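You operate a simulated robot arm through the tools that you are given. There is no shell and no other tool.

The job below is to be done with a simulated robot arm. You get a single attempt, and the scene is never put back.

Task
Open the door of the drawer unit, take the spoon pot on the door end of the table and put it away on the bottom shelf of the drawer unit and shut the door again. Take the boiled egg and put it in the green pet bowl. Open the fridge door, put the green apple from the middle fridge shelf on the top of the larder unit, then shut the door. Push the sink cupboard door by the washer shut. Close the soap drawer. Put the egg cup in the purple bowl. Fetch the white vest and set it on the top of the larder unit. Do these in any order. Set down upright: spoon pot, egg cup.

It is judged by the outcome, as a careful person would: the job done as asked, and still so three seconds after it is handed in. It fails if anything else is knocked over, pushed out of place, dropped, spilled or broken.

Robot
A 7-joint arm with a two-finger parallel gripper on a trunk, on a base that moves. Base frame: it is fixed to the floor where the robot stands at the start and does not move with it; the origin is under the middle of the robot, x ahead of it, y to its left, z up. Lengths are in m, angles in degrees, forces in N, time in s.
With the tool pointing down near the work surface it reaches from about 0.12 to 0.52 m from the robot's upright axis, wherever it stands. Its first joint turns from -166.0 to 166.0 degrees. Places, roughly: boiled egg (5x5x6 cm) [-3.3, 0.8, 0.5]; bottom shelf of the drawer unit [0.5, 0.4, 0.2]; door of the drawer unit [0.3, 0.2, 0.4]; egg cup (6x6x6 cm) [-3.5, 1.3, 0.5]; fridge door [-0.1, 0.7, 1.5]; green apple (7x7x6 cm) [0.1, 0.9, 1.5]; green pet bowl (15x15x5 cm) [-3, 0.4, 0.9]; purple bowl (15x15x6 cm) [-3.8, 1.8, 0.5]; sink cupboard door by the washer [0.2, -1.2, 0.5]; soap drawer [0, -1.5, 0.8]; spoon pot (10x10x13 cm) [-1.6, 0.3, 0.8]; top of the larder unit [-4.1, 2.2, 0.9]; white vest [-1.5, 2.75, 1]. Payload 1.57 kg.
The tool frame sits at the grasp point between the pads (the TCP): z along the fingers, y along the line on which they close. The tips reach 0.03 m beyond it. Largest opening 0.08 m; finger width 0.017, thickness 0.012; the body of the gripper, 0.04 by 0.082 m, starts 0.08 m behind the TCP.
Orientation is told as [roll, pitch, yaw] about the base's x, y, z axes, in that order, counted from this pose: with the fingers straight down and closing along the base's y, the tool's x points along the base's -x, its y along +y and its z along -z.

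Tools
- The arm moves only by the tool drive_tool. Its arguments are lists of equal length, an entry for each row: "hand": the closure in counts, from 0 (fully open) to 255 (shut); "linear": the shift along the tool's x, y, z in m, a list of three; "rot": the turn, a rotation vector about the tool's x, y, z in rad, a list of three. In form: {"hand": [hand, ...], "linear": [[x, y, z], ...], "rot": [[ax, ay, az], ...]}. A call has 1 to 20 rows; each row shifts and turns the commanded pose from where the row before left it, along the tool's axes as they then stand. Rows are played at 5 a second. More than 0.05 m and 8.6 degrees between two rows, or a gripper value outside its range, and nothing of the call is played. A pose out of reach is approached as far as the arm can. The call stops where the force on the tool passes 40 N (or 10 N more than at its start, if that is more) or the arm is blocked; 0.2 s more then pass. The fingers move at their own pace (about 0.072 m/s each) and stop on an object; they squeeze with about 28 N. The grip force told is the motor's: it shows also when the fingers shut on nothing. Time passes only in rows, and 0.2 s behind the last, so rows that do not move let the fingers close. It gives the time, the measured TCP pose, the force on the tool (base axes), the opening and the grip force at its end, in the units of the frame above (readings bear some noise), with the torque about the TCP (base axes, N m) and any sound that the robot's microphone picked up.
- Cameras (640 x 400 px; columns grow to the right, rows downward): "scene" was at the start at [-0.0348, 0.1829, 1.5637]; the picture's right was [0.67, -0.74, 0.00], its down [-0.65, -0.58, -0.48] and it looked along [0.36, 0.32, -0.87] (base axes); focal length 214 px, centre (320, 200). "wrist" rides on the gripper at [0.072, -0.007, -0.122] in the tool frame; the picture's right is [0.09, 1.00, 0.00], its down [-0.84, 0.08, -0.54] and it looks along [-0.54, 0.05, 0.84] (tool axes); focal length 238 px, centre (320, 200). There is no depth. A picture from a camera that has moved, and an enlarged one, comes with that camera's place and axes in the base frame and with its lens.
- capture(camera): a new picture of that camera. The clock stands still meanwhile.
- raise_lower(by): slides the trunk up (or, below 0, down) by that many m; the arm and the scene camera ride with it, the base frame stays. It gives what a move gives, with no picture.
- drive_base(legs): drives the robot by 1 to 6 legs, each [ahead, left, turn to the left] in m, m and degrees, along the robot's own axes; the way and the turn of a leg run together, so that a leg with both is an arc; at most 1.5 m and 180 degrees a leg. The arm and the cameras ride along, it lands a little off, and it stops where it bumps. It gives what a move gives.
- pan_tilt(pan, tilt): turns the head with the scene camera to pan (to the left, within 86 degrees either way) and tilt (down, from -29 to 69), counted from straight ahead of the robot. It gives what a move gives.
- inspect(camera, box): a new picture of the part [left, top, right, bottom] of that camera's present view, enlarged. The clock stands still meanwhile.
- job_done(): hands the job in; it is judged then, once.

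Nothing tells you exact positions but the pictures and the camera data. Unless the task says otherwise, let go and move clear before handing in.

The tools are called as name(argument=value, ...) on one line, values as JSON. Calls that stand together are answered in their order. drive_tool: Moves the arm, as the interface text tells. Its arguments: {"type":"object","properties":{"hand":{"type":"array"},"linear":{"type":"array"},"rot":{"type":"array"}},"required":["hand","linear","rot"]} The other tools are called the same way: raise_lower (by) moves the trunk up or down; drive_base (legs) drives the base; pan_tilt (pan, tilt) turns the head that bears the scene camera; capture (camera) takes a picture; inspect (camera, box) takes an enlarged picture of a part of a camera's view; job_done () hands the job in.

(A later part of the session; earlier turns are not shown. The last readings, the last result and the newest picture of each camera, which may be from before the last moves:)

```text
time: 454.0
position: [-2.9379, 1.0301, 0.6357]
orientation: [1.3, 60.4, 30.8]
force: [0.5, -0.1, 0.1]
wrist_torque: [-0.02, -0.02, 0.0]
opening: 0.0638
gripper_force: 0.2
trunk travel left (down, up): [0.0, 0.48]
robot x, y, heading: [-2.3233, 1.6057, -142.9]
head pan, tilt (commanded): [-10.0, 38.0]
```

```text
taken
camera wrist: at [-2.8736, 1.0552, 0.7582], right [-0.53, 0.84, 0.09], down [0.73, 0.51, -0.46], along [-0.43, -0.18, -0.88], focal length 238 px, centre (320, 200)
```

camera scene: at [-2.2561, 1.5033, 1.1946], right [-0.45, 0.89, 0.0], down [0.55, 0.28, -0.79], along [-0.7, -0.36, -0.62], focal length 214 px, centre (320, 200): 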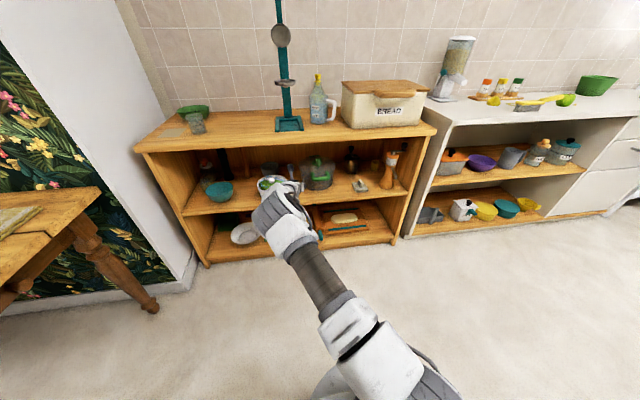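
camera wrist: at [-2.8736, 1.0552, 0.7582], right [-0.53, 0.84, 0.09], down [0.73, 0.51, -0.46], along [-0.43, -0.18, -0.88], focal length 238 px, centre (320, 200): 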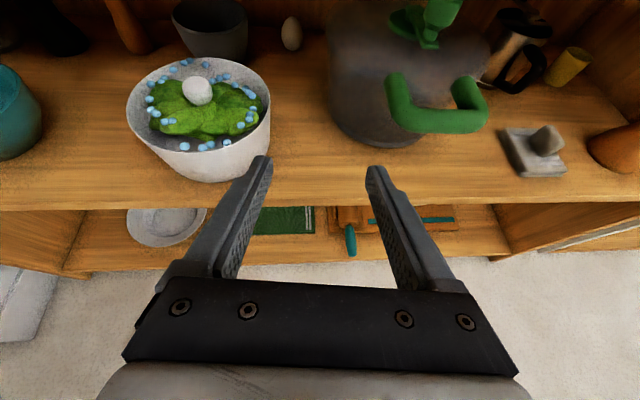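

The arm is now extended in-plane. I'll extend a little more, lower slightly, shift left 2 cm, and then drive in so the forearm stays flat under the top.

drive_tool(hand=[51, 51, 51, 51], linear=[[0.0125, -0.01, 0.0217], [0.0125, -0.01, 0.0217], [-0.0156, 0, 0.009], [-0.0156, 0, 0.009]], rot=[[0, 0, 0], [0, 0, 0], [0, 0, 0], [0, 0, 0]])

capture(camera="wrist")

```text
time: 455.0
position: [-2.9739, 0.9895, 0.597]
orientation: [1.4, 60.3, 30.7]
force: [-0.6, 0.4, 0.7]
wrist_torque: [0.02, -0.02, -0.01]
opening: 0.0639
gripper_force: 0.0
trunk travel left (down, up): [0.0, 0.48]
robot x, y, heading: [-2.3269, 1.6078, -143.0]
head pan, tilt (commanded): [-10.0, 38.0]
```

```text
taken
camera wrist: at [-2.9087, 1.0155, 0.7205], right [-0.53, 0.84, 0.09], down [0.73, 0.51, -0.46], along [-0.43, -0.17, -0.88], focal length 238 px, centre (320, 200)
```

wrist: 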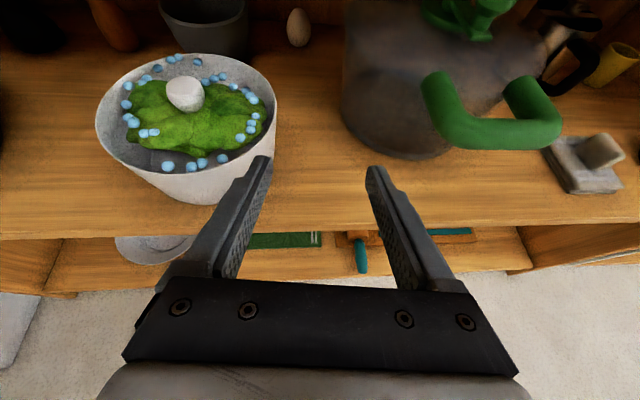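

Clearances look fine on both sides. Driving forward in two steps.

drive_base(legs=[[0.2, 0, 0]])

capture(camera="wrist")

inspect(camera="scene", box=[150, 120, 420, 290])

```text
time: 456.9
position: [-3.1251, 0.8685, 0.5979]
orientation: [1.3, 60.3, 30.8]
force: [0.6, -0.8, 0.6]
wrist_torque: [0.01, -0.01, 0.0]
opening: 0.0643
gripper_force: 0.0
trunk travel left (down, up): [0.0, 0.48]
robot x, y, heading: [-2.4855, 1.4902, -142.9]
head pan, tilt (commanded): [-10.0, 38.0]
```

```text
taken
camera wrist: at [-3.0631, 0.8943, 0.7202], right [-0.53, 0.84, 0.09], down [0.73, 0.51, -0.46], along [-0.43, -0.18, -0.89], focal length 238 px, centre (320, 200)
```

wrist: 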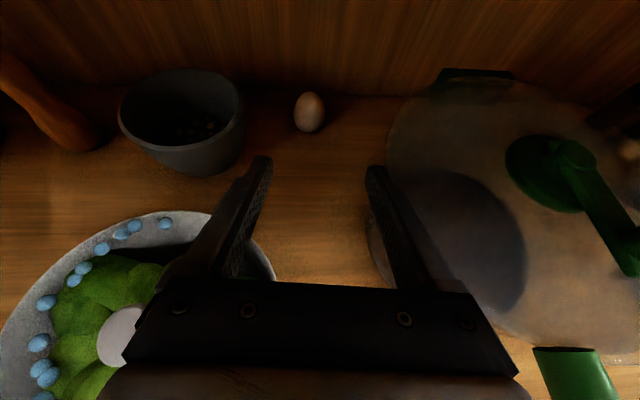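

```text
2.35 times, centred on (285, 205) of scene
camera zoom: at [-2.4128, 1.3848, 1.1946], right [-0.46, 0.89, 0.0], down [0.55, 0.28, -0.79], along [-0.7, -0.36, -0.62], focal length 505 px, centre (402, 188)
```

zoom: 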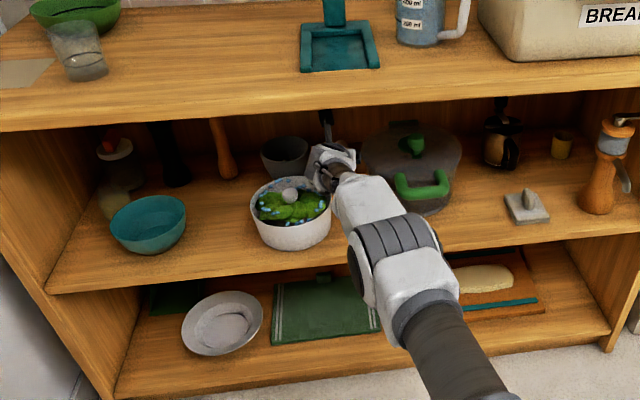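

The arm is straight with good clearance now. Moving forward another 7.5 cm.

drive_base(legs=[[0.075, 0, 0]])

capture(camera="wrist")

inspect(camera="scene", box=[150, 120, 420, 290])

```text
time: 458.1
position: [-3.1862, 0.8217, 0.5974]
orientation: [1.3, 60.2, 30.9]
force: [-0.3, -0.8, -0.3]
wrist_torque: [0.01, 0.01, -0.01]
opening: 0.0639
gripper_force: 0.1
trunk travel left (down, up): [0.0, 0.48]
robot x, y, heading: [-2.5375, 1.4416, -142.8]
head pan, tilt (commanded): [-10.0, 38.0]
```

```text
taken
camera wrist: at [-3.1221, 0.849, 0.7203], right [-0.53, 0.84, 0.09], down [0.73, 0.51, -0.46], along [-0.43, -0.18, -0.89], focal length 238 px, centre (320, 200)
```

wrist: 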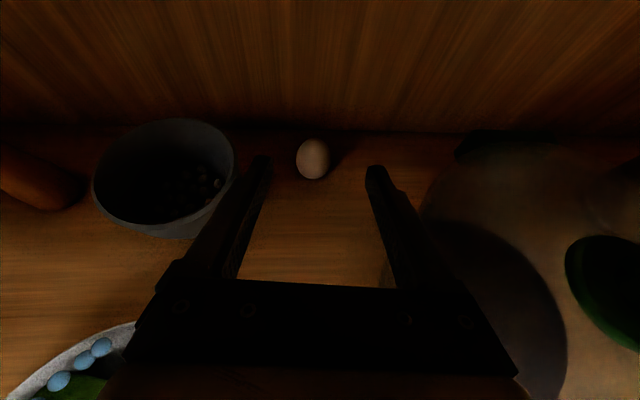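

```text
2.35 times, centred on (285, 205) of scene
camera zoom: at [-2.472, 1.3398, 1.1946], right [-0.46, 0.89, 0.0], down [0.55, 0.28, -0.79], along [-0.7, -0.36, -0.62], focal length 505 px, centre (402, 188)
```

zoom: 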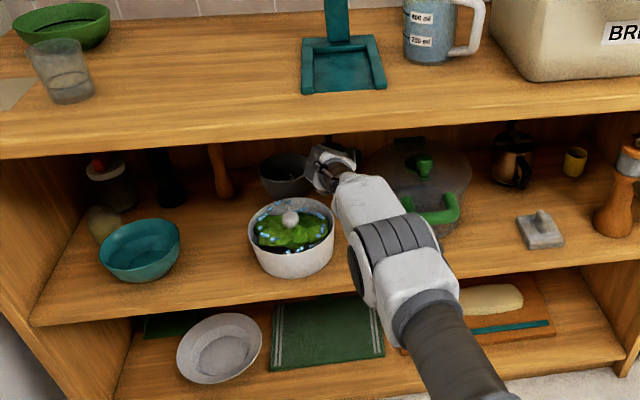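

The egg is 10 cm ahead and below. I'll descend diagonally toward it in stages while steepening the tool.

drive_tool(hand=[51, 51, 51], linear=[[-0.0071, -0.0015, 0.0265], [-0.006, -0.0015, 0.0268], [-0.0049, -0.0015, 0.027]], rot=[[0, -0.042, 0], [0, -0.042, 0], [0, -0.042, 0]])

capture(camera="wrist")

inspect(camera="scene", box=[200, 140, 380, 255])

```text
time: 458.7
position: [-3.1971, 0.836, 0.5767]
orientation: [-0.3, 58.2, 31.2]
force: [7.0, -15.9, 5.7]
wrist_torque: [0.71, 0.0, -0.85]
opening: 0.0491
gripper_force: 0.0
out of reach, approached as far as the arm can: row 1, 2
trunk travel left (down, up): [0.0, 0.48]
robot x, y, heading: [-2.5409, 1.4415, -142.4]
head pan, tilt (commanded): [-10.0, 38.0]
stopped in row 2: the force on the tool passed its limit at 51 N (the readings are from after the stop); the commanded pose is now the measured one
```

```text
taken
camera wrist: at [-3.1382, 0.8626, 0.7029], right [-0.56, 0.82, 0.08], down [0.73, 0.53, -0.43], along [-0.39, -0.18, -0.9], focal length 238 px, centre (320, 200)
```

wrist: 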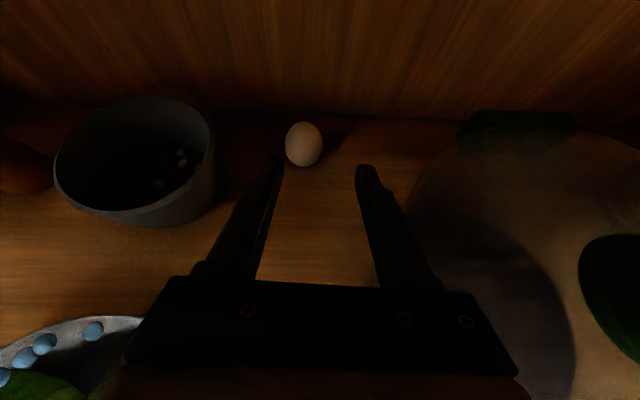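

```text
3.48 times, centred on (290, 198) of scene
camera zoom: at [-2.4706, 1.3394, 1.1944], right [-0.46, 0.89, 0.0], down [0.55, 0.28, -0.79], along [-0.7, -0.36, -0.62], focal length 746 px, centre (424, 209)
```

zoom: 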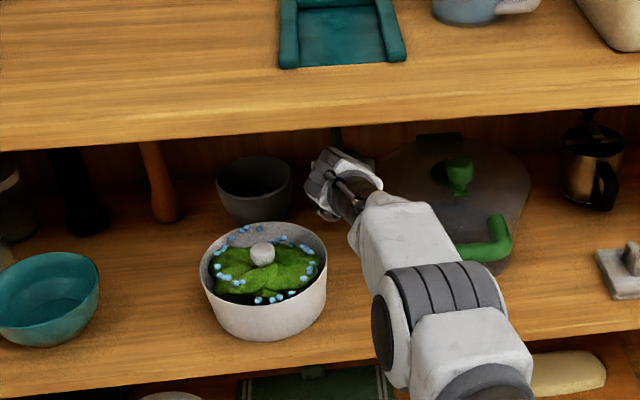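

The arm was over-extended and deviated right, with the right finger touching the pot. I'll move up and left off it immediately, then check that the pot hasn't shifted.

drive_tool(hand=[95, 95, 51, 51], linear=[[0, -0.01, 0], [0.0085, -0.01, -0.0053], [0.0085, 0, -0.0053], [0, 0, 0]], rot=[[0, 0, 0], [0, 0, 0], [0, 0, 0], [0, 0, 0]])

capture(camera="wrist")

inspect(camera="scene", box=[150, 120, 420, 290])

```text
time: 459.7
position: [-3.1913, 0.8235, 0.5933]
orientation: [0.1, 57.9, 31.0]
force: [-0.6, -0.3, -0.3]
wrist_torque: [0.0, 0.0, -0.02]
opening: 0.0642
gripper_force: 0.1
trunk travel left (down, up): [0.0, 0.48]
robot x, y, heading: [-2.5359, 1.4472, -142.5]
head pan, tilt (commanded): [-10.0, 38.0]
```

```text
taken
camera wrist: at [-3.1317, 0.85, 0.7196], right [-0.55, 0.83, 0.08], down [0.74, 0.53, -0.42], along [-0.39, -0.17, -0.9], focal length 238 px, centre (320, 200)
```

wrist: 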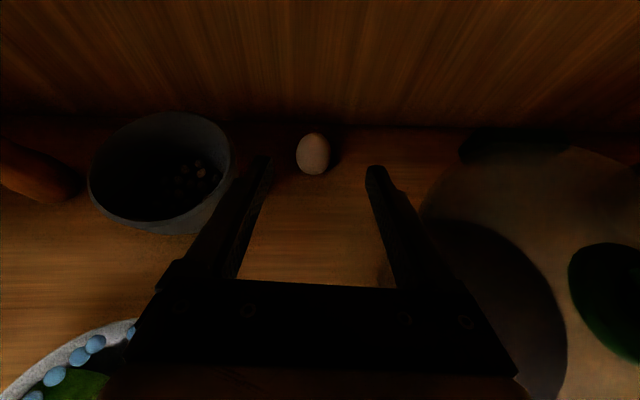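

```text
2.35 times, centred on (285, 205) of scene
camera zoom: at [-2.4715, 1.3397, 1.1946], right [-0.46, 0.89, 0.0], down [0.55, 0.28, -0.79], along [-0.7, -0.36, -0.62], focal length 505 px, centre (402, 188)
```

zoom: 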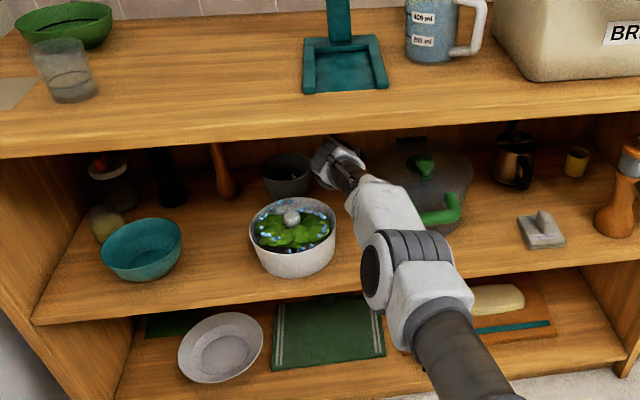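

The pot looks unmoved, with its lid knob and handle at identical pixels. I'll bring the base closer by 9 cm instead of extending, so the egg is within comfortable reach.

drive_base(legs=[[0.09, 0, 0]])

capture(camera="wrist")

inspect(camera="scene", box=[150, 120, 420, 290])

```text
time: 460.9
position: [-3.2646, 0.767, 0.5941]
orientation: [0.2, 58.0, 31.0]
force: [0.6, -0.3, 0.3]
wrist_torque: [0.02, 0.01, -0.01]
opening: 0.0639
gripper_force: 0.0
trunk travel left (down, up): [0.0, 0.48]
robot x, y, heading: [-2.6118, 1.3863, -142.7]
head pan, tilt (commanded): [-10.0, 38.0]
```

```text
taken
camera wrist: at [-3.2039, 0.7942, 0.7198], right [-0.55, 0.83, 0.08], down [0.74, 0.53, -0.42], along [-0.39, -0.17, -0.9], focal length 238 px, centre (320, 200)
```

wrist: 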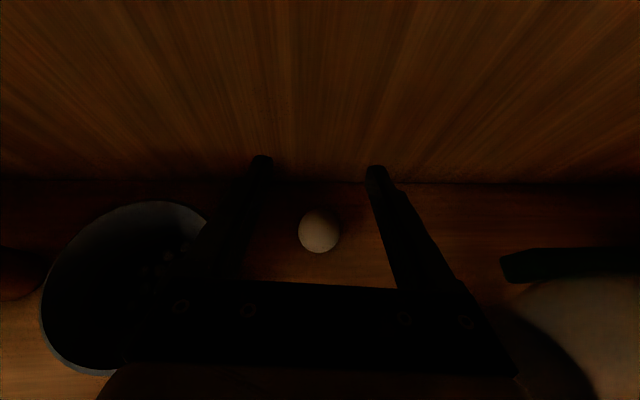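

```text
2.35 times, centred on (285, 205) of scene
camera zoom: at [-2.5439, 1.2842, 1.1946], right [-0.46, 0.89, 0.0], down [0.55, 0.28, -0.79], along [-0.7, -0.36, -0.62], focal length 505 px, centre (402, 188)
```

zoom: 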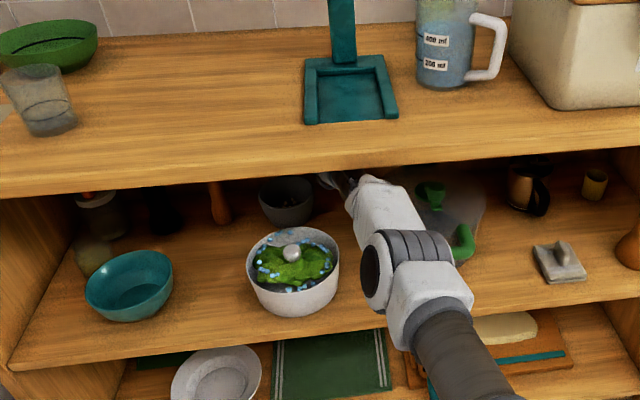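

The gripper is right above the egg. Descending straight down in small steps.

drive_tool(hand=[51, 51, 51], linear=[[-0.0159, 0.002, 0.01], [-0.0156, 0.002, 0.0105], [-0.0152, 0.001, 0.0111]], rot=[[0, -0.035, 0], [0, -0.035, 0], [0, -0.035, 0]])

capture(camera="wrist")

inspect(camera="scene", box=[150, 120, 420, 290])

```text
time: 461.8
position: [-3.2684, 0.7966, 0.5371]
orientation: [-0.3, 53.4, 31.3]
force: [-3.4, -4.6, 4.9]
wrist_torque: [0.67, -0.46, -0.02]
opening: 0.064
gripper_force: 0.1
out of reach, approached as far as the arm can: row 1, 2, 3
trunk travel left (down, up): [0.0, 0.48]
robot x, y, heading: [-2.6104, 1.3834, -142.5]
head pan, tilt (commanded): [-10.0, 38.0]
stopped in row 3: the force on the tool passed its limit at 43 N (the readings are from after the stop); the commanded pose is now the measured one
```

```text
taken
camera wrist: at [-3.2184, 0.8188, 0.6671], right [-0.57, 0.82, 0.07], down [0.76, 0.55, -0.35], along [-0.33, -0.15, -0.93], focal length 238 px, centre (320, 200)
```

wrist: 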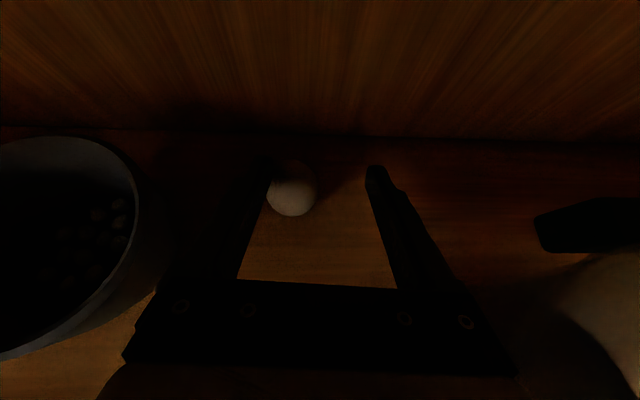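

```text
2.35 times, centred on (285, 205) of scene
camera zoom: at [-2.5435, 1.2841, 1.1945], right [-0.46, 0.89, 0.0], down [0.55, 0.28, -0.79], along [-0.7, -0.36, -0.62], focal length 505 px, centre (402, 188)
```

zoom: 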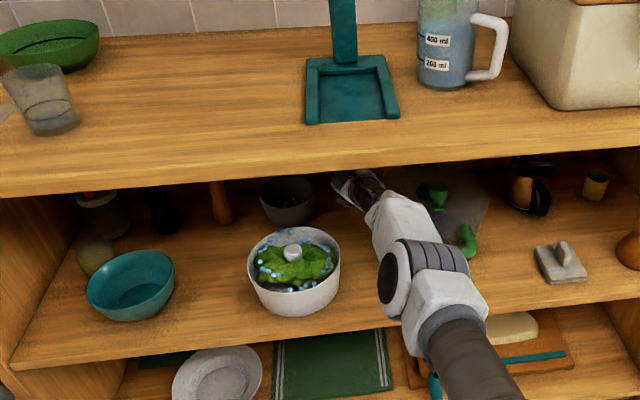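

Reach ran out again: the wrist centre is limited to about 0.63 m from the shoulder. I'll rise, yaw the tool so the wrist sits between bowl and pot, bring the base 5 cm closer, and descend again.

drive_tool(hand=[51, 51, 51, 51, 51, 51], linear=[[0.024, -0.01, -0.018], [0.024, -0.01, -0.018], [0, 0, 0], [0, 0, 0], [0, 0, 0], [0, 0, 0]], rot=[[0, 0, 0], [0, 0, 0], [0, 0.08, 0], [0.078, 0, -0.048], [0.078, 0, -0.048], [0, 0, 0]])

capture(camera="wrist")

inspect(camera="scene", box=[150, 120, 420, 290])

```text
time: 462.6
position: [-3.2637, 0.806, 0.5559]
orientation: [0.9, 54.8, 31.5]
force: [-12.7, -15.6, 22.7]
wrist_torque: [2.56, -1.66, 0.21]
opening: 0.0607
gripper_force: 0.0
trunk travel left (down, up): [0.0, 0.48]
robot x, y, heading: [-2.6097, 1.3896, -142.8]
head pan, tilt (commanded): [-10.0, 38.0]
stopped in row 4: the force on the tool passed its limit at 52 N (the readings are from after the stop); the commanded pose is now the measured one
```

```text
taken
camera wrist: at [-3.2106, 0.8278, 0.6846], right [-0.56, 0.83, 0.08], down [0.75, 0.54, -0.37], along [-0.35, -0.14, -0.93], focal length 238 px, centre (320, 200)
```

wrist: 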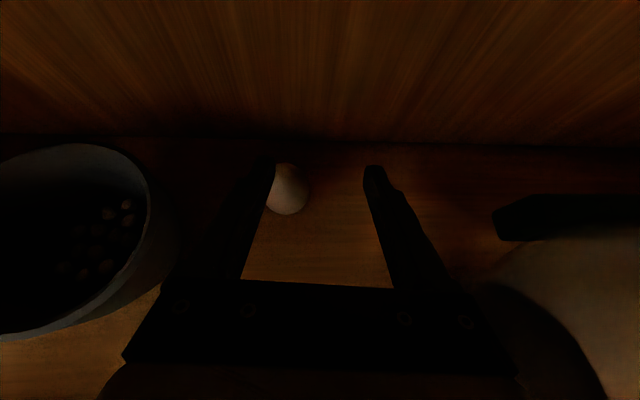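

```text
2.35 times, centred on (285, 205) of scene
camera zoom: at [-2.546, 1.2851, 1.1953], right [-0.46, 0.89, 0.0], down [0.55, 0.28, -0.79], along [-0.7, -0.36, -0.62], focal length 505 px, centre (402, 188)
```

zoom: 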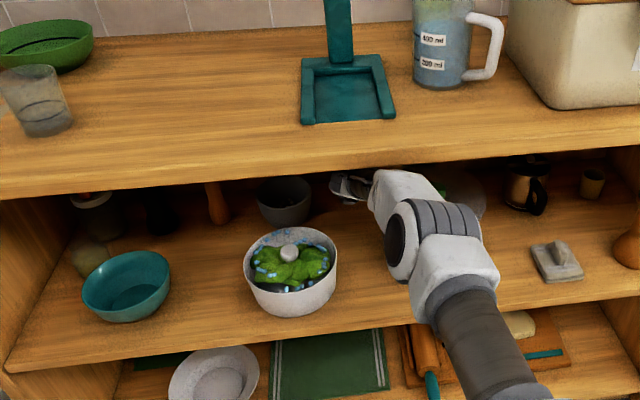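

I'm at a joint limit and something is pressing on the tool. I'll retreat straight back along the tool axis, away from the limit, and reassess.

drive_tool(hand=[51, 51, 51], linear=[[0.004, -0.003, -0.015], [0.006, -0.005, -0.02], [0.006, -0.005, -0.02]], rot=[[0, 0, 0], [0, 0, 0], [0, 0, 0]])

capture(camera="wrist")

inspect(camera="scene", box=[150, 120, 420, 290])

```text
time: 462.9
position: [-3.2615, 0.8071, 0.5551]
orientation: [1.0, 54.5, 31.9]
force: [-1.6, -7.7, -1.0]
wrist_torque: [0.21, 0.0, -0.14]
opening: 0.06
gripper_force: 0.0
trunk travel left (down, up): [0.0, 0.48]
robot x, y, heading: [-2.6128, 1.3915, -142.9]
head pan, tilt (commanded): [-10.0, 38.0]
stopped in row 1: the force on the tool passed its limit at 89 N (the readings are from after the stop); the commanded pose is now the measured one
```

```text
taken
camera wrist: at [-3.2085, 0.828, 0.6837], right [-0.56, 0.82, 0.08], down [0.75, 0.55, -0.37], along [-0.35, -0.14, -0.93], focal length 238 px, centre (320, 200)
```

wrist: 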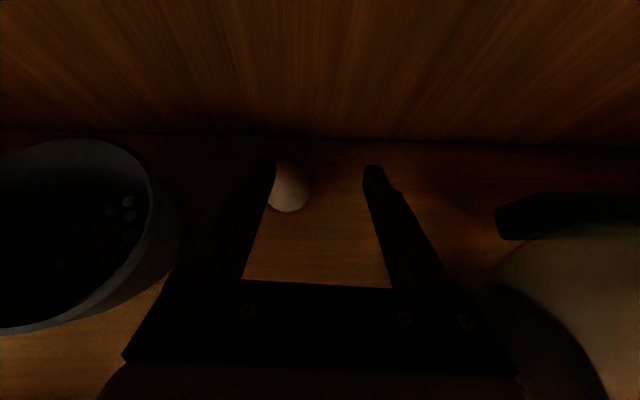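

```text
2.35 times, centred on (285, 205) of scene
camera zoom: at [-2.5448, 1.2856, 1.1962], right [-0.46, 0.89, 0.0], down [0.55, 0.28, -0.79], along [-0.7, -0.36, -0.62], focal length 505 px, centre (402, 188)
```

zoom: 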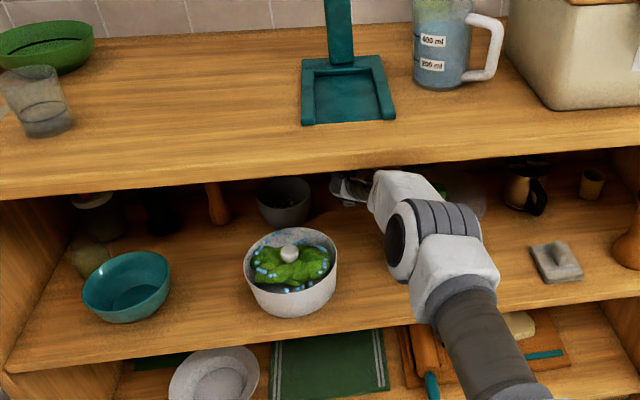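

The forearm is touching the underside of the unit's top edge. Backing the base straight out lowers that contact, and my fingertips are above the egg, so this is safe.

drive_base(legs=[[-0.06, 0, 0]])

capture(camera="wrist")

inspect(camera="scene", box=[150, 120, 420, 290])

```text
time: 464.0
position: [-3.2137, 0.8424, 0.5541]
orientation: [0.9, 54.6, 31.8]
force: [2.7, -5.4, -4.3]
wrist_torque: [0.02, 0.24, -0.44]
opening: 0.0585
gripper_force: 0.1
trunk travel left (down, up): [0.0, 0.48]
robot x, y, heading: [-2.5633, 1.4313, -142.8]
head pan, tilt (commanded): [-10.0, 38.0]
```

```text
taken
camera wrist: at [-3.1604, 0.8646, 0.6828], right [-0.56, 0.83, 0.08], down [0.75, 0.55, -0.37], along [-0.35, -0.14, -0.93], focal length 238 px, centre (320, 200)
```

wrist: 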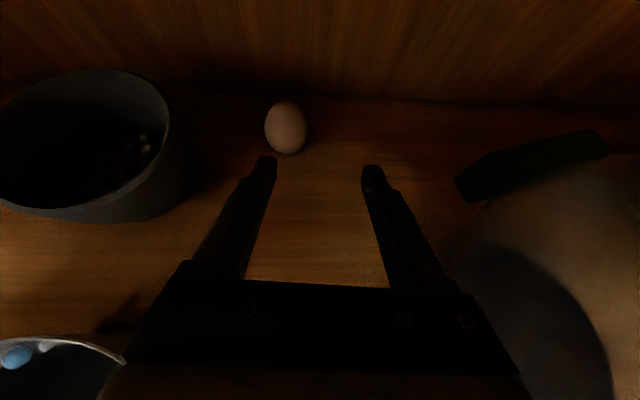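

```text
2.35 times, centred on (285, 205) of scene
camera zoom: at [-2.4961, 1.3222, 1.1943], right [-0.46, 0.89, 0.0], down [0.55, 0.28, -0.79], along [-0.7, -0.36, -0.62], focal length 505 px, centre (402, 188)
```

zoom: 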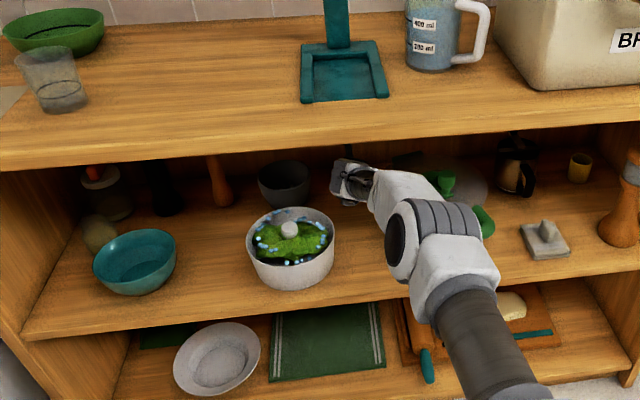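

The egg is still standing. I'll rise while retreating slightly and shift left off the pot, then back out completely.

drive_tool(hand=[60, 60, 60, 60], linear=[[0, -0.006, -0.005], [0.007, -0.005, -0.013], [0.007, -0.004, -0.013], [0.007, 0, -0.013]], rot=[[0, 0, 0], [0, 0, 0], [0, 0, 0], [0, 0, 0]])

capture(camera="wrist")

```text
time: 465.0
position: [-3.1848, 0.842, 0.5875]
orientation: [1.1, 54.0, 32.0]
force: [0.3, -1.0, -1.0]
wrist_torque: [-0.02, -0.02, 0.02]
opening: 0.0613
gripper_force: 0.0
trunk travel left (down, up): [0.0, 0.48]
robot x, y, heading: [-2.5628, 1.4252, -142.7]
head pan, tilt (commanded): [-10.0, 38.0]
```

```text
taken
camera wrist: at [-3.1326, 0.8635, 0.7181], right [-0.56, 0.82, 0.09], down [0.76, 0.55, -0.36], along [-0.34, -0.14, -0.93], focal length 238 px, centre (320, 200)
```

wrist: 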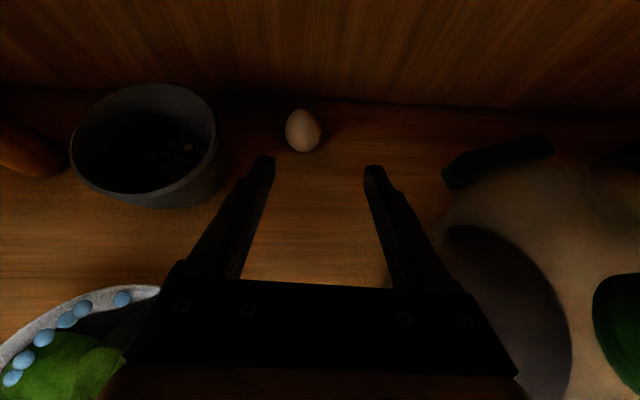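

I'm free. I'll back out fully and then inspect the pot and shelf.

drive_base(legs=[[-0.33, 0, 0]])

capture(camera="wrist")

capture(camera="scene")

```text
time: 467.7
position: [-2.9201, 1.0408, 0.5957]
orientation: [0.9, 54.5, 31.9]
force: [0.4, -0.2, 0.9]
wrist_torque: [0.01, 0.03, 0.03]
opening: 0.0615
gripper_force: 0.1
trunk travel left (down, up): [0.0, 0.48]
robot x, y, heading: [-2.3001, 1.6247, -143.0]
head pan, tilt (commanded): [-10.0, 38.0]
```

```text
taken
camera wrist: at [-2.8669, 1.0629, 0.7261], right [-0.56, 0.82, 0.08], down [0.75, 0.55, -0.37], along [-0.35, -0.14, -0.93], focal length 238 px, centre (320, 200)
```

wrist: 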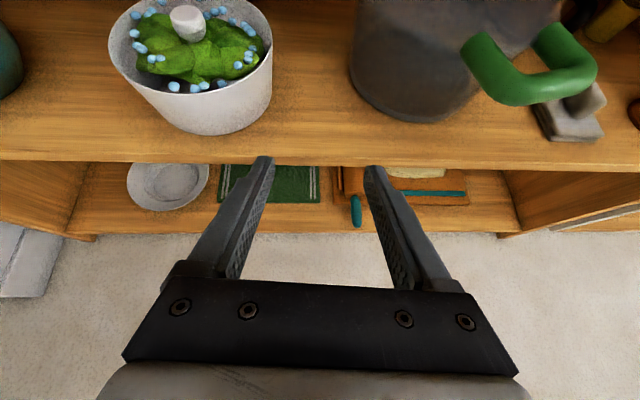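

```text
taken
camera scene: at [-2.2311, 1.5237, 1.1946], right [-0.46, 0.89, 0.0], down [0.55, 0.28, -0.79], along [-0.7, -0.36, -0.62], focal length 214 px, centre (320, 200)
```

scene: 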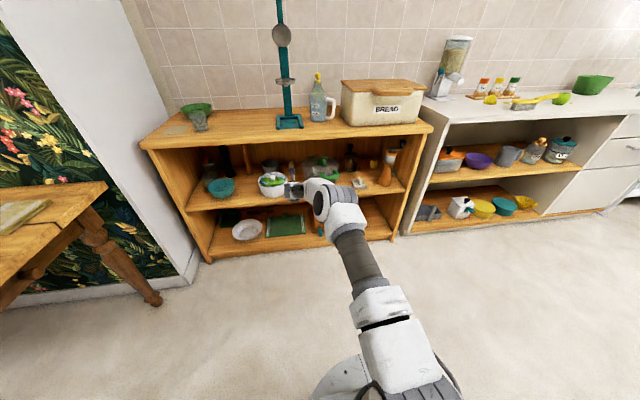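

The shelf items are upright, but the lidded pot got nudged about 3 cm forward and turned; I'll restore it afterwards. For the egg I'll use a different posture. I'll retract so the elbow swings out to the left, then bring the base closer so that little extension is needed.

drive_tool(hand=[51, 51, 51, 51, 51, 51, 51, 51, 51, 51], linear=[[-0.0204, -0.004, -0.0286], [-0.0204, -0.004, -0.0286], [-0.0204, -0.004, -0.0286], [-0.0204, -0.004, -0.0286], [-0.0204, -0.004, -0.0286], [-0.0204, -0.004, -0.0286], [-0.0204, -0.004, -0.0286], [-0.0204, -0.004, -0.0286], [-0.0204, -0.004, -0.0286], [0, 0, 0]], rot=[[0, 0, 0], [0, 0, 0], [0, 0, 0], [0, 0, 0], [0.02, 0, -0.015], [0.02, 0, -0.015], [0.02, 0, -0.015], [0.02, 0, -0.015], [0.02, 0, -0.015], [0, 0, 0]])

capture(camera="scene")

capture(camera="wrist")

```text
time: 469.9
position: [-2.6345, 1.1843, 0.5949]
orientation: [1.3, 54.6, 39.3]
force: [0.3, 1.3, -0.3]
wrist_torque: [0.0, 0.0, -0.02]
opening: 0.0639
gripper_force: 0.0
trunk travel left (down, up): [0.0, 0.48]
robot x, y, heading: [-2.2972, 1.6259, -142.6]
head pan, tilt (commanded): [-10.0, 38.0]
```

```text
taken
camera scene: at [-2.2311, 1.5237, 1.1946], right [-0.46, 0.89, 0.0], down [0.55, 0.28, -0.79], along [-0.7, -0.36, -0.62], focal length 214 px, centre (320, 200)
```

scene: 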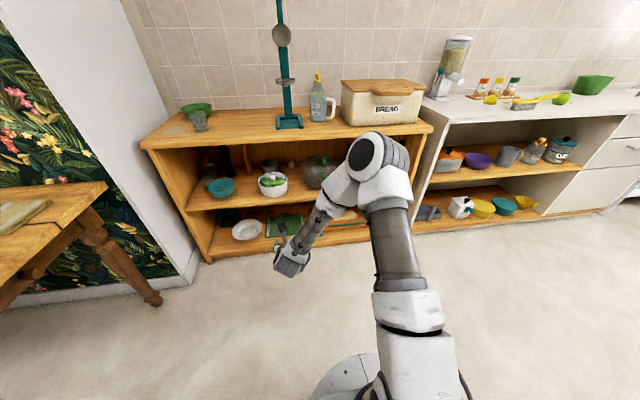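

```text
taken
camera wrist: at [-2.5855, 1.212, 0.7234], right [-0.66, 0.75, 0.09], down [0.68, 0.64, -0.37], along [-0.33, -0.18, -0.93], focal length 238 px, centre (320, 200)
```

wrist: 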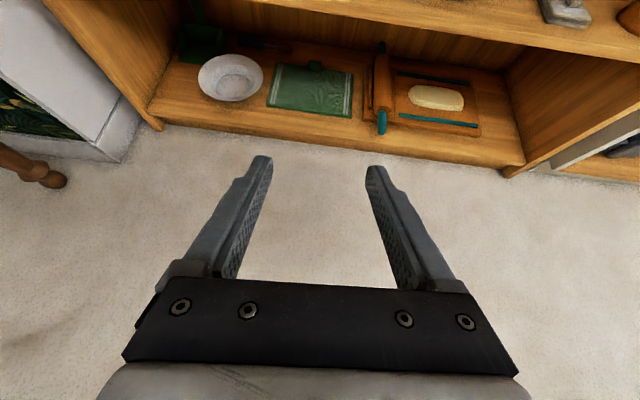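

The elbow went up instead of out. Tilting the tool more horizontal at this short radius should push it out to the left, as before.

drive_tool(hand=[51, 51, 51, 51, 51], linear=[[0, 0, 0], [0, 0, 0], [0, 0, 0], [0.01, 0, 0.02], [0, 0, 0]], rot=[[0, 0.1, 0], [0, 0.1, 0], [0, 0.1, 0], [0, 0, 0], [0, 0, 0]])

capture(camera="scene")

```text
time: 471.1
position: [-2.6509, 1.1688, 0.5991]
orientation: [2.2, 71.8, 40.4]
force: [-0.2, -0.1, -0.3]
wrist_torque: [0.01, 0.0, -0.01]
opening: 0.0643
gripper_force: 0.0
trunk travel left (down, up): [0.0, 0.48]
robot x, y, heading: [-2.2999, 1.6276, -142.8]
head pan, tilt (commanded): [-10.0, 38.0]
```

```text
taken
camera scene: at [-2.2311, 1.5237, 1.1946], right [-0.46, 0.89, 0.0], down [0.55, 0.28, -0.79], along [-0.7, -0.36, -0.62], focal length 214 px, centre (320, 200)
```

scene: 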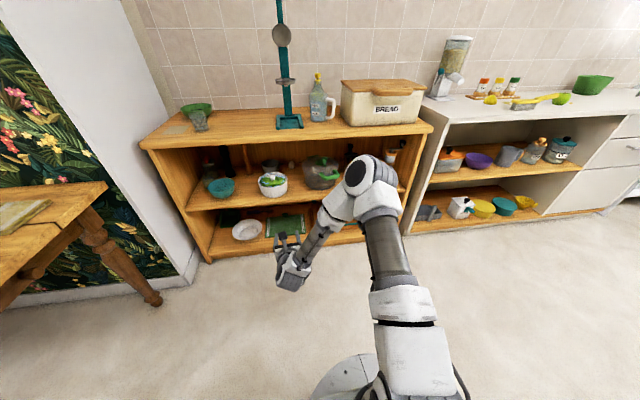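

I'll first put the pot back: closed fingers, low on its front-left, pushing it gently about 3.5 cm back, which also turns its handle back. Aligning for that.

drive_base(legs=[[0, -0.165, 0]])

drive_tool(hand=[255, 255, 255, 255, 255], linear=[[0, 0, 0], [0, 0, 0], [-0.0242, 0, 0.014], [-0.0242, 0, 0.014], [-0.0242, 0, 0.014]], rot=[[0, -0.1, 0], [0, -0.1, 0], [0, 0, 0], [0, 0, 0], [0, 0, 0]])

drive_base(legs=[[0.3, 0, 0]])

capture(camera="wrist")

capture(camera="scene")

```text
time: 473.0
position: [-2.7523, 1.3006, 0.5991]
orientation: [2.2, 71.7, 40.3]
force: [-0.2, -0.5, 0.2]
wrist_torque: [0.0, 0.0, -0.03]
opening: 0.0641
gripper_force: 0.0
trunk travel left (down, up): [0.0, 0.48]
robot x, y, heading: [-2.3995, 1.7584, -142.9]
head pan, tilt (commanded): [-10.0, 38.0]
```

```text
time: 474.2
position: [-2.7523, 1.3018, 0.5153]
orientation: [1.4, 60.3, 39.5]
force: [1.6, 1.1, -0.4]
wrist_torque: [-0.01, -0.04, 0.01]
opening: 0.0001
gripper_force: 21.8
trunk travel left (down, up): [0.0, 0.48]
robot x, y, heading: [-2.4018, 1.7606, -142.8]
head pan, tilt (commanded): [-10.0, 38.0]
```

```text
time: 476.7
position: [-2.9927, 1.1237, 0.5152]
orientation: [1.4, 60.3, 39.0]
force: [-0.4, -0.1, -0.3]
wrist_torque: [0.01, -0.01, -0.01]
opening: 0.0003
gripper_force: 21.0
trunk travel left (down, up): [0.0, 0.48]
robot x, y, heading: [-2.6352, 1.5828, -143.2]
head pan, tilt (commanded): [-10.0, 38.0]
```

```text
taken
camera wrist: at [-2.9331, 1.1603, 0.638], right [-0.65, 0.76, 0.09], down [0.65, 0.61, -0.46], along [-0.4, -0.24, -0.88], focal length 238 px, centre (320, 200)
```

wrist: 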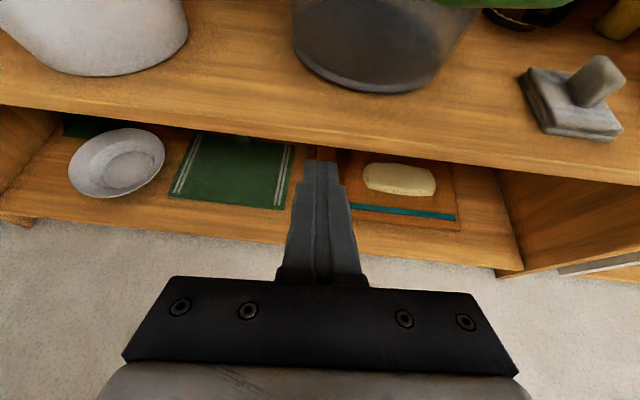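

```text
taken
camera scene: at [-2.5689, 1.4757, 1.1946], right [-0.45, 0.89, 0.0], down [0.55, 0.28, -0.79], along [-0.7, -0.36, -0.62], focal length 214 px, centre (320, 200)
```

scene: 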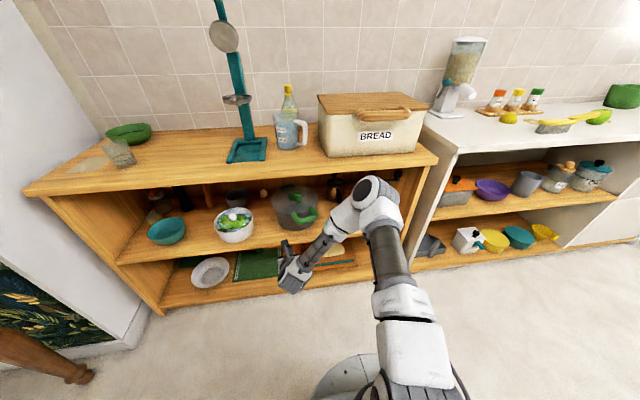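

I'll zoom in on the pot to plan the restoring push precisely.

inspect(camera="scene", box=[210, 160, 390, 280])

```text
3.33 times, centred on (300, 220) of scene
camera zoom: at [-2.5689, 1.4757, 1.1946], right [-0.45, 0.89, 0.0], down [0.55, 0.28, -0.79], along [-0.7, -0.36, -0.62], focal length 715 px, centre (387, 133)
```

zoom: 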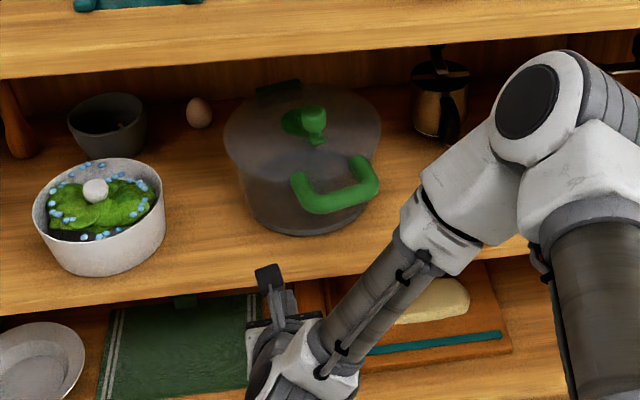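

The egg and everything else are upright. I'll push the pot back about 3 cm with the closed fingertips low on its front.

drive_tool(hand=[255, 255, 255, 255, 255, 255, 255, 255, 255, 255], linear=[[0, 0.02, 0], [0, 0.02, 0], [0.0125, 0, 0.0217], [0.0125, 0, 0.0217], [0.0125, 0, 0.0217], [0.0125, 0, 0.0217], [0.005, 0, 0.0087], [0.005, 0, 0.0087], [0.005, 0, 0.0087], [0.003, 0, 0.0052]], rot=[[0, 0, 0], [0, 0, 0], [0, 0, 0], [0, 0, 0], [0, 0, 0], [0, 0, 0], [0, 0, 0], [0, 0, 0], [0, 0, 0], [0, 0, 0]])

capture(camera="wrist")

inspect(camera="scene", box=[210, 160, 390, 280])

```text
time: 478.9
position: [-3.1243, 1.0722, 0.515]
orientation: [1.4, 60.2, 39.1]
force: [7.5, 4.6, -2.1]
wrist_torque: [0.03, -0.14, 0.11]
opening: 0.0001
gripper_force: 21.5
trunk travel left (down, up): [0.0, 0.48]
robot x, y, heading: [-2.6367, 1.5827, -143.1]
head pan, tilt (commanded): [-10.0, 38.0]
```

```text
taken
camera wrist: at [-3.0651, 1.1076, 0.6378], right [-0.65, 0.76, 0.09], down [0.65, 0.61, -0.46], along [-0.4, -0.24, -0.89], focal length 238 px, centre (320, 200)
```

wrist: 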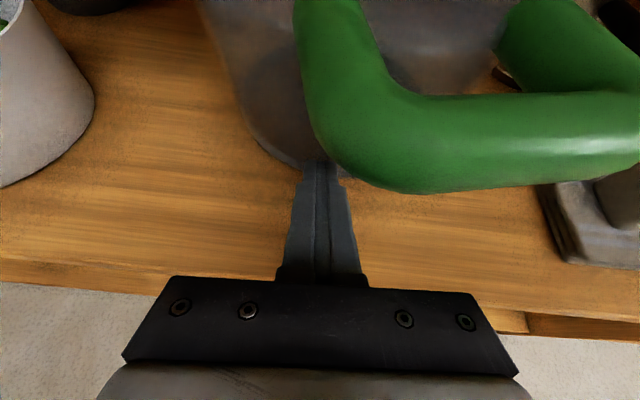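

```text
3.33 times, centred on (300, 220) of scene
camera zoom: at [-2.5689, 1.4757, 1.1945], right [-0.45, 0.89, 0.0], down [0.55, 0.28, -0.79], along [-0.7, -0.36, -0.62], focal length 715 px, centre (387, 133)
```

zoom: 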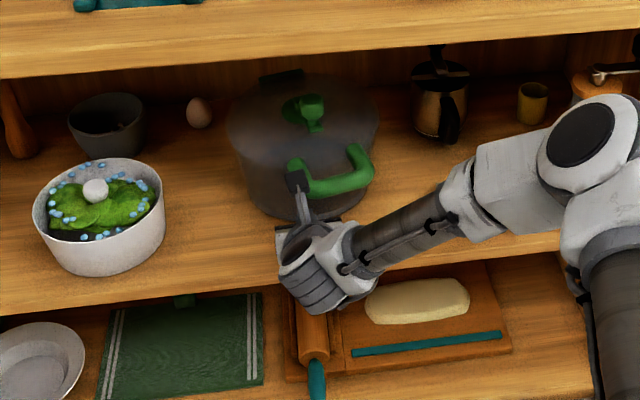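

The pot is back to within about a centimetre of its original spot. Now for the egg again, with a better plan: stay within reach, yaw the wrist between bowl and pot, and use the base for depth. First I'll retreat and set up.

drive_tool(hand=[255, 255, 255, 255, 255], linear=[[-0.0125, 0, -0.0217], [-0.015, 0, -0.026], [-0.015, 0, -0.026], [-0.015, 0, -0.026], [0.0346, 0, -0.02]], rot=[[0, 0, 0], [0, 0, 0], [0, 0, 0], [0, 0, 0], [0, 0, 0]])

inspect(camera="scene", box=[210, 160, 390, 280])

drive_base(legs=[[-0.22, 0.208, 0]])

drive_tool(hand=[51, 51, 51, 51, 51, 51, 51, 51, 51, 51], linear=[[0.0173, 0.005, 0.03], [0.0173, 0.005, 0.03], [0.0173, 0.005, 0.03], [0.0173, 0.005, 0.03], [0.0173, 0.005, 0.03], [0.0173, 0.005, 0.03], [0.0173, 0.005, 0.03], [0.0173, 0.005, 0.03], [0.0173, 0.005, 0.03], [0, 0, 0]], rot=[[0.0133, 0, -0.0077], [0.0133, 0, -0.0077], [0.0133, 0, -0.0077], [0.0133, 0, -0.0077], [0.0133, 0, -0.0077], [0.0133, 0, -0.0077], [0, 0, 0], [0, 0, 0], [0, 0, 0], [0, 0, 0]])

capture(camera="wrist")

capture(camera="scene")

```text
time: 480.1
position: [-3.0336, 1.1428, 0.5551]
orientation: [1.5, 60.1, 39.2]
force: [0.4, 0.3, 0.1]
wrist_torque: [0.0, -0.02, 0.0]
opening: 0.0
gripper_force: 22.3
trunk travel left (down, up): [0.0, 0.48]
robot x, y, heading: [-2.637, 1.5806, -142.9]
head pan, tilt (commanded): [-10.0, 38.0]
```

```text
3.33 times, centred on (300, 220) of scene
camera zoom: at [-2.569, 1.4757, 1.1945], right [-0.45, 0.89, 0.0], down [0.55, 0.28, -0.79], along [-0.7, -0.36, -0.62], focal length 715 px, centre (387, 133)
```

zoom: 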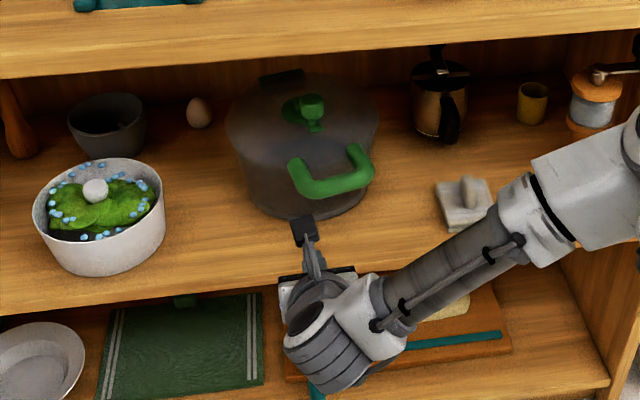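

```text
time: 482.3
position: [-2.7369, 1.1071, 0.5559]
orientation: [1.5, 60.3, 39.3]
force: [-0.4, -0.8, -0.8]
wrist_torque: [0.0, 0.03, -0.01]
opening: 0.0
gripper_force: 21.1
trunk travel left (down, up): [0.0, 0.48]
robot x, y, heading: [-2.3395, 1.5443, -143.2]
head pan, tilt (commanded): [-10.0, 38.0]
```

```text
time: 484.5
position: [-2.9942, 0.9392, 0.5551]
orientation: [1.8, 60.1, 44.7]
force: [0.7, 0.1, 0.6]
wrist_torque: [-0.02, 0.02, -0.06]
opening: 0.0642
gripper_force: 0.1
out of reach, approached as far as the arm can: row 9
trunk travel left (down, up): [0.0, 0.48]
robot x, y, heading: [-2.3396, 1.5437, -143.5]
head pan, tilt (commanded): [-10.0, 38.0]
```

```text
taken
camera wrist: at [-2.9374, 0.9792, 0.6775], right [-0.71, 0.69, 0.1], down [0.59, 0.67, -0.45], along [-0.38, -0.27, -0.89], focal length 238 px, centre (320, 200)
```

wrist: 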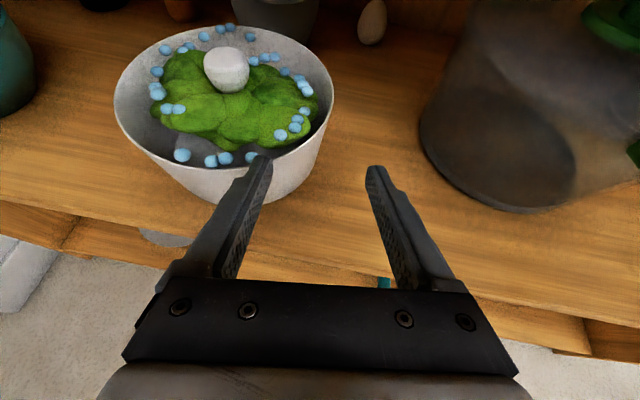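

```text
taken
camera scene: at [-2.2714, 1.4403, 1.1946], right [-0.45, 0.89, 0.0], down [0.55, 0.28, -0.79], along [-0.7, -0.36, -0.62], focal length 214 px, centre (320, 200)
```

scene: 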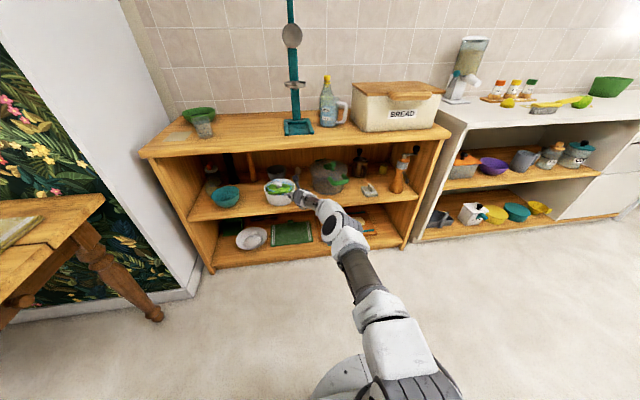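

The left finger is very close to the salad bowl's rim. I'll rise, pull back slightly, and shift right before going on.

drive_tool(hand=[51, 51, 51], linear=[[0.012, 0.006, -0.0243], [0.012, 0.012, -0.0243], [0, 0.012, 0]], rot=[[0, 0, 0], [0, 0, 0], [0, 0, 0]])

capture(camera="wrist")

```text
time: 485.3
position: [-2.9927, 0.9832, 0.6009]
orientation: [1.5, 60.3, 44.5]
force: [0.1, 0.0, -0.1]
wrist_torque: [0.02, -0.02, -0.02]
opening: 0.064
gripper_force: 0.1
trunk travel left (down, up): [0.0, 0.48]
robot x, y, heading: [-2.3367, 1.5439, -143.0]
head pan, tilt (commanded): [-10.0, 38.0]
```

```text
taken
camera wrist: at [-2.9362, 1.0235, 0.7247], right [-0.71, 0.69, 0.09], down [0.59, 0.67, -0.46], along [-0.38, -0.27, -0.89], focal length 238 px, centre (320, 200)
```

wrist: 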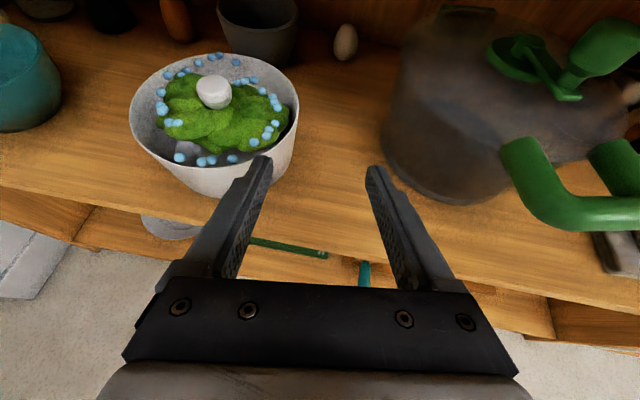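

Clear of the bowl now. I'll retract 2 cm for reach margin and drive in above the gap.

drive_tool(hand=[51, 51], linear=[[-0.01, 0, -0.0173], [0, 0, 0]], rot=[[0, 0, 0], [0, 0, 0]])

drive_base(legs=[[0.2, 0, 0]])

capture(camera="wrist")

inspect(camera="scene", box=[150, 120, 420, 290])

```text
time: 485.9
position: [-2.977, 0.9952, 0.6023]
orientation: [1.5, 60.2, 44.5]
force: [0.3, 0.3, 0.7]
wrist_torque: [0.0, 0.0, -0.02]
opening: 0.0641
gripper_force: 0.0
trunk travel left (down, up): [0.0, 0.48]
robot x, y, heading: [-2.339, 1.5437, -143.2]
head pan, tilt (commanded): [-10.0, 38.0]
```

```text
time: 487.8
position: [-3.1354, 0.878, 0.602]
orientation: [1.4, 60.2, 44.5]
force: [-0.3, -0.1, -0.3]
wrist_torque: [-0.04, -0.01, 0.0]
opening: 0.0641
gripper_force: 0.1
trunk travel left (down, up): [0.0, 0.48]
robot x, y, heading: [-2.496, 1.428, -143.0]
head pan, tilt (commanded): [-10.0, 38.0]
```

```text
taken
camera wrist: at [-3.0795, 0.9193, 0.7252], right [-0.71, 0.69, 0.09], down [0.59, 0.67, -0.46], along [-0.38, -0.27, -0.89], focal length 238 px, centre (320, 200)
```

wrist: 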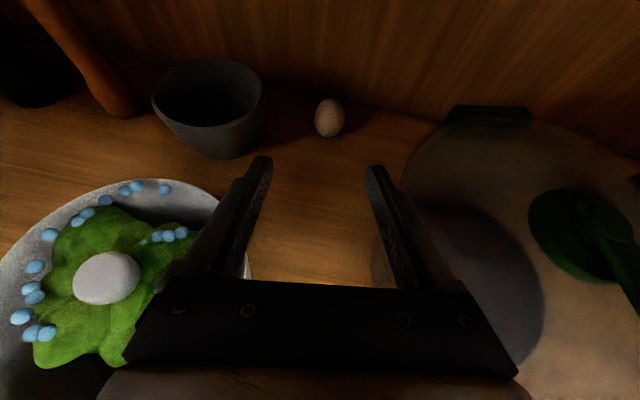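

```text
2.35 times, centred on (285, 205) of scene
camera zoom: at [-2.4287, 1.3221, 1.1946], right [-0.45, 0.89, 0.0], down [0.55, 0.28, -0.79], along [-0.7, -0.36, -0.62], focal length 505 px, centre (402, 188)
```

zoom: 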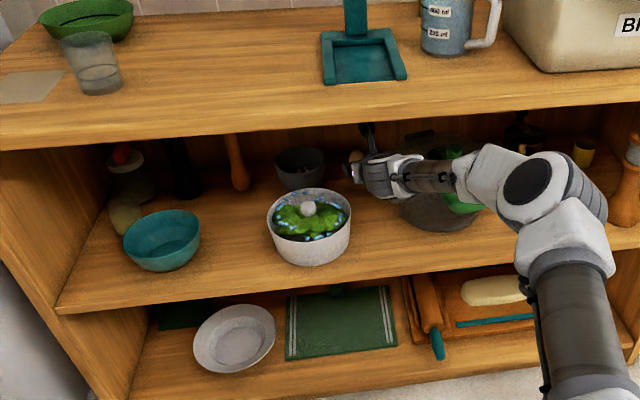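

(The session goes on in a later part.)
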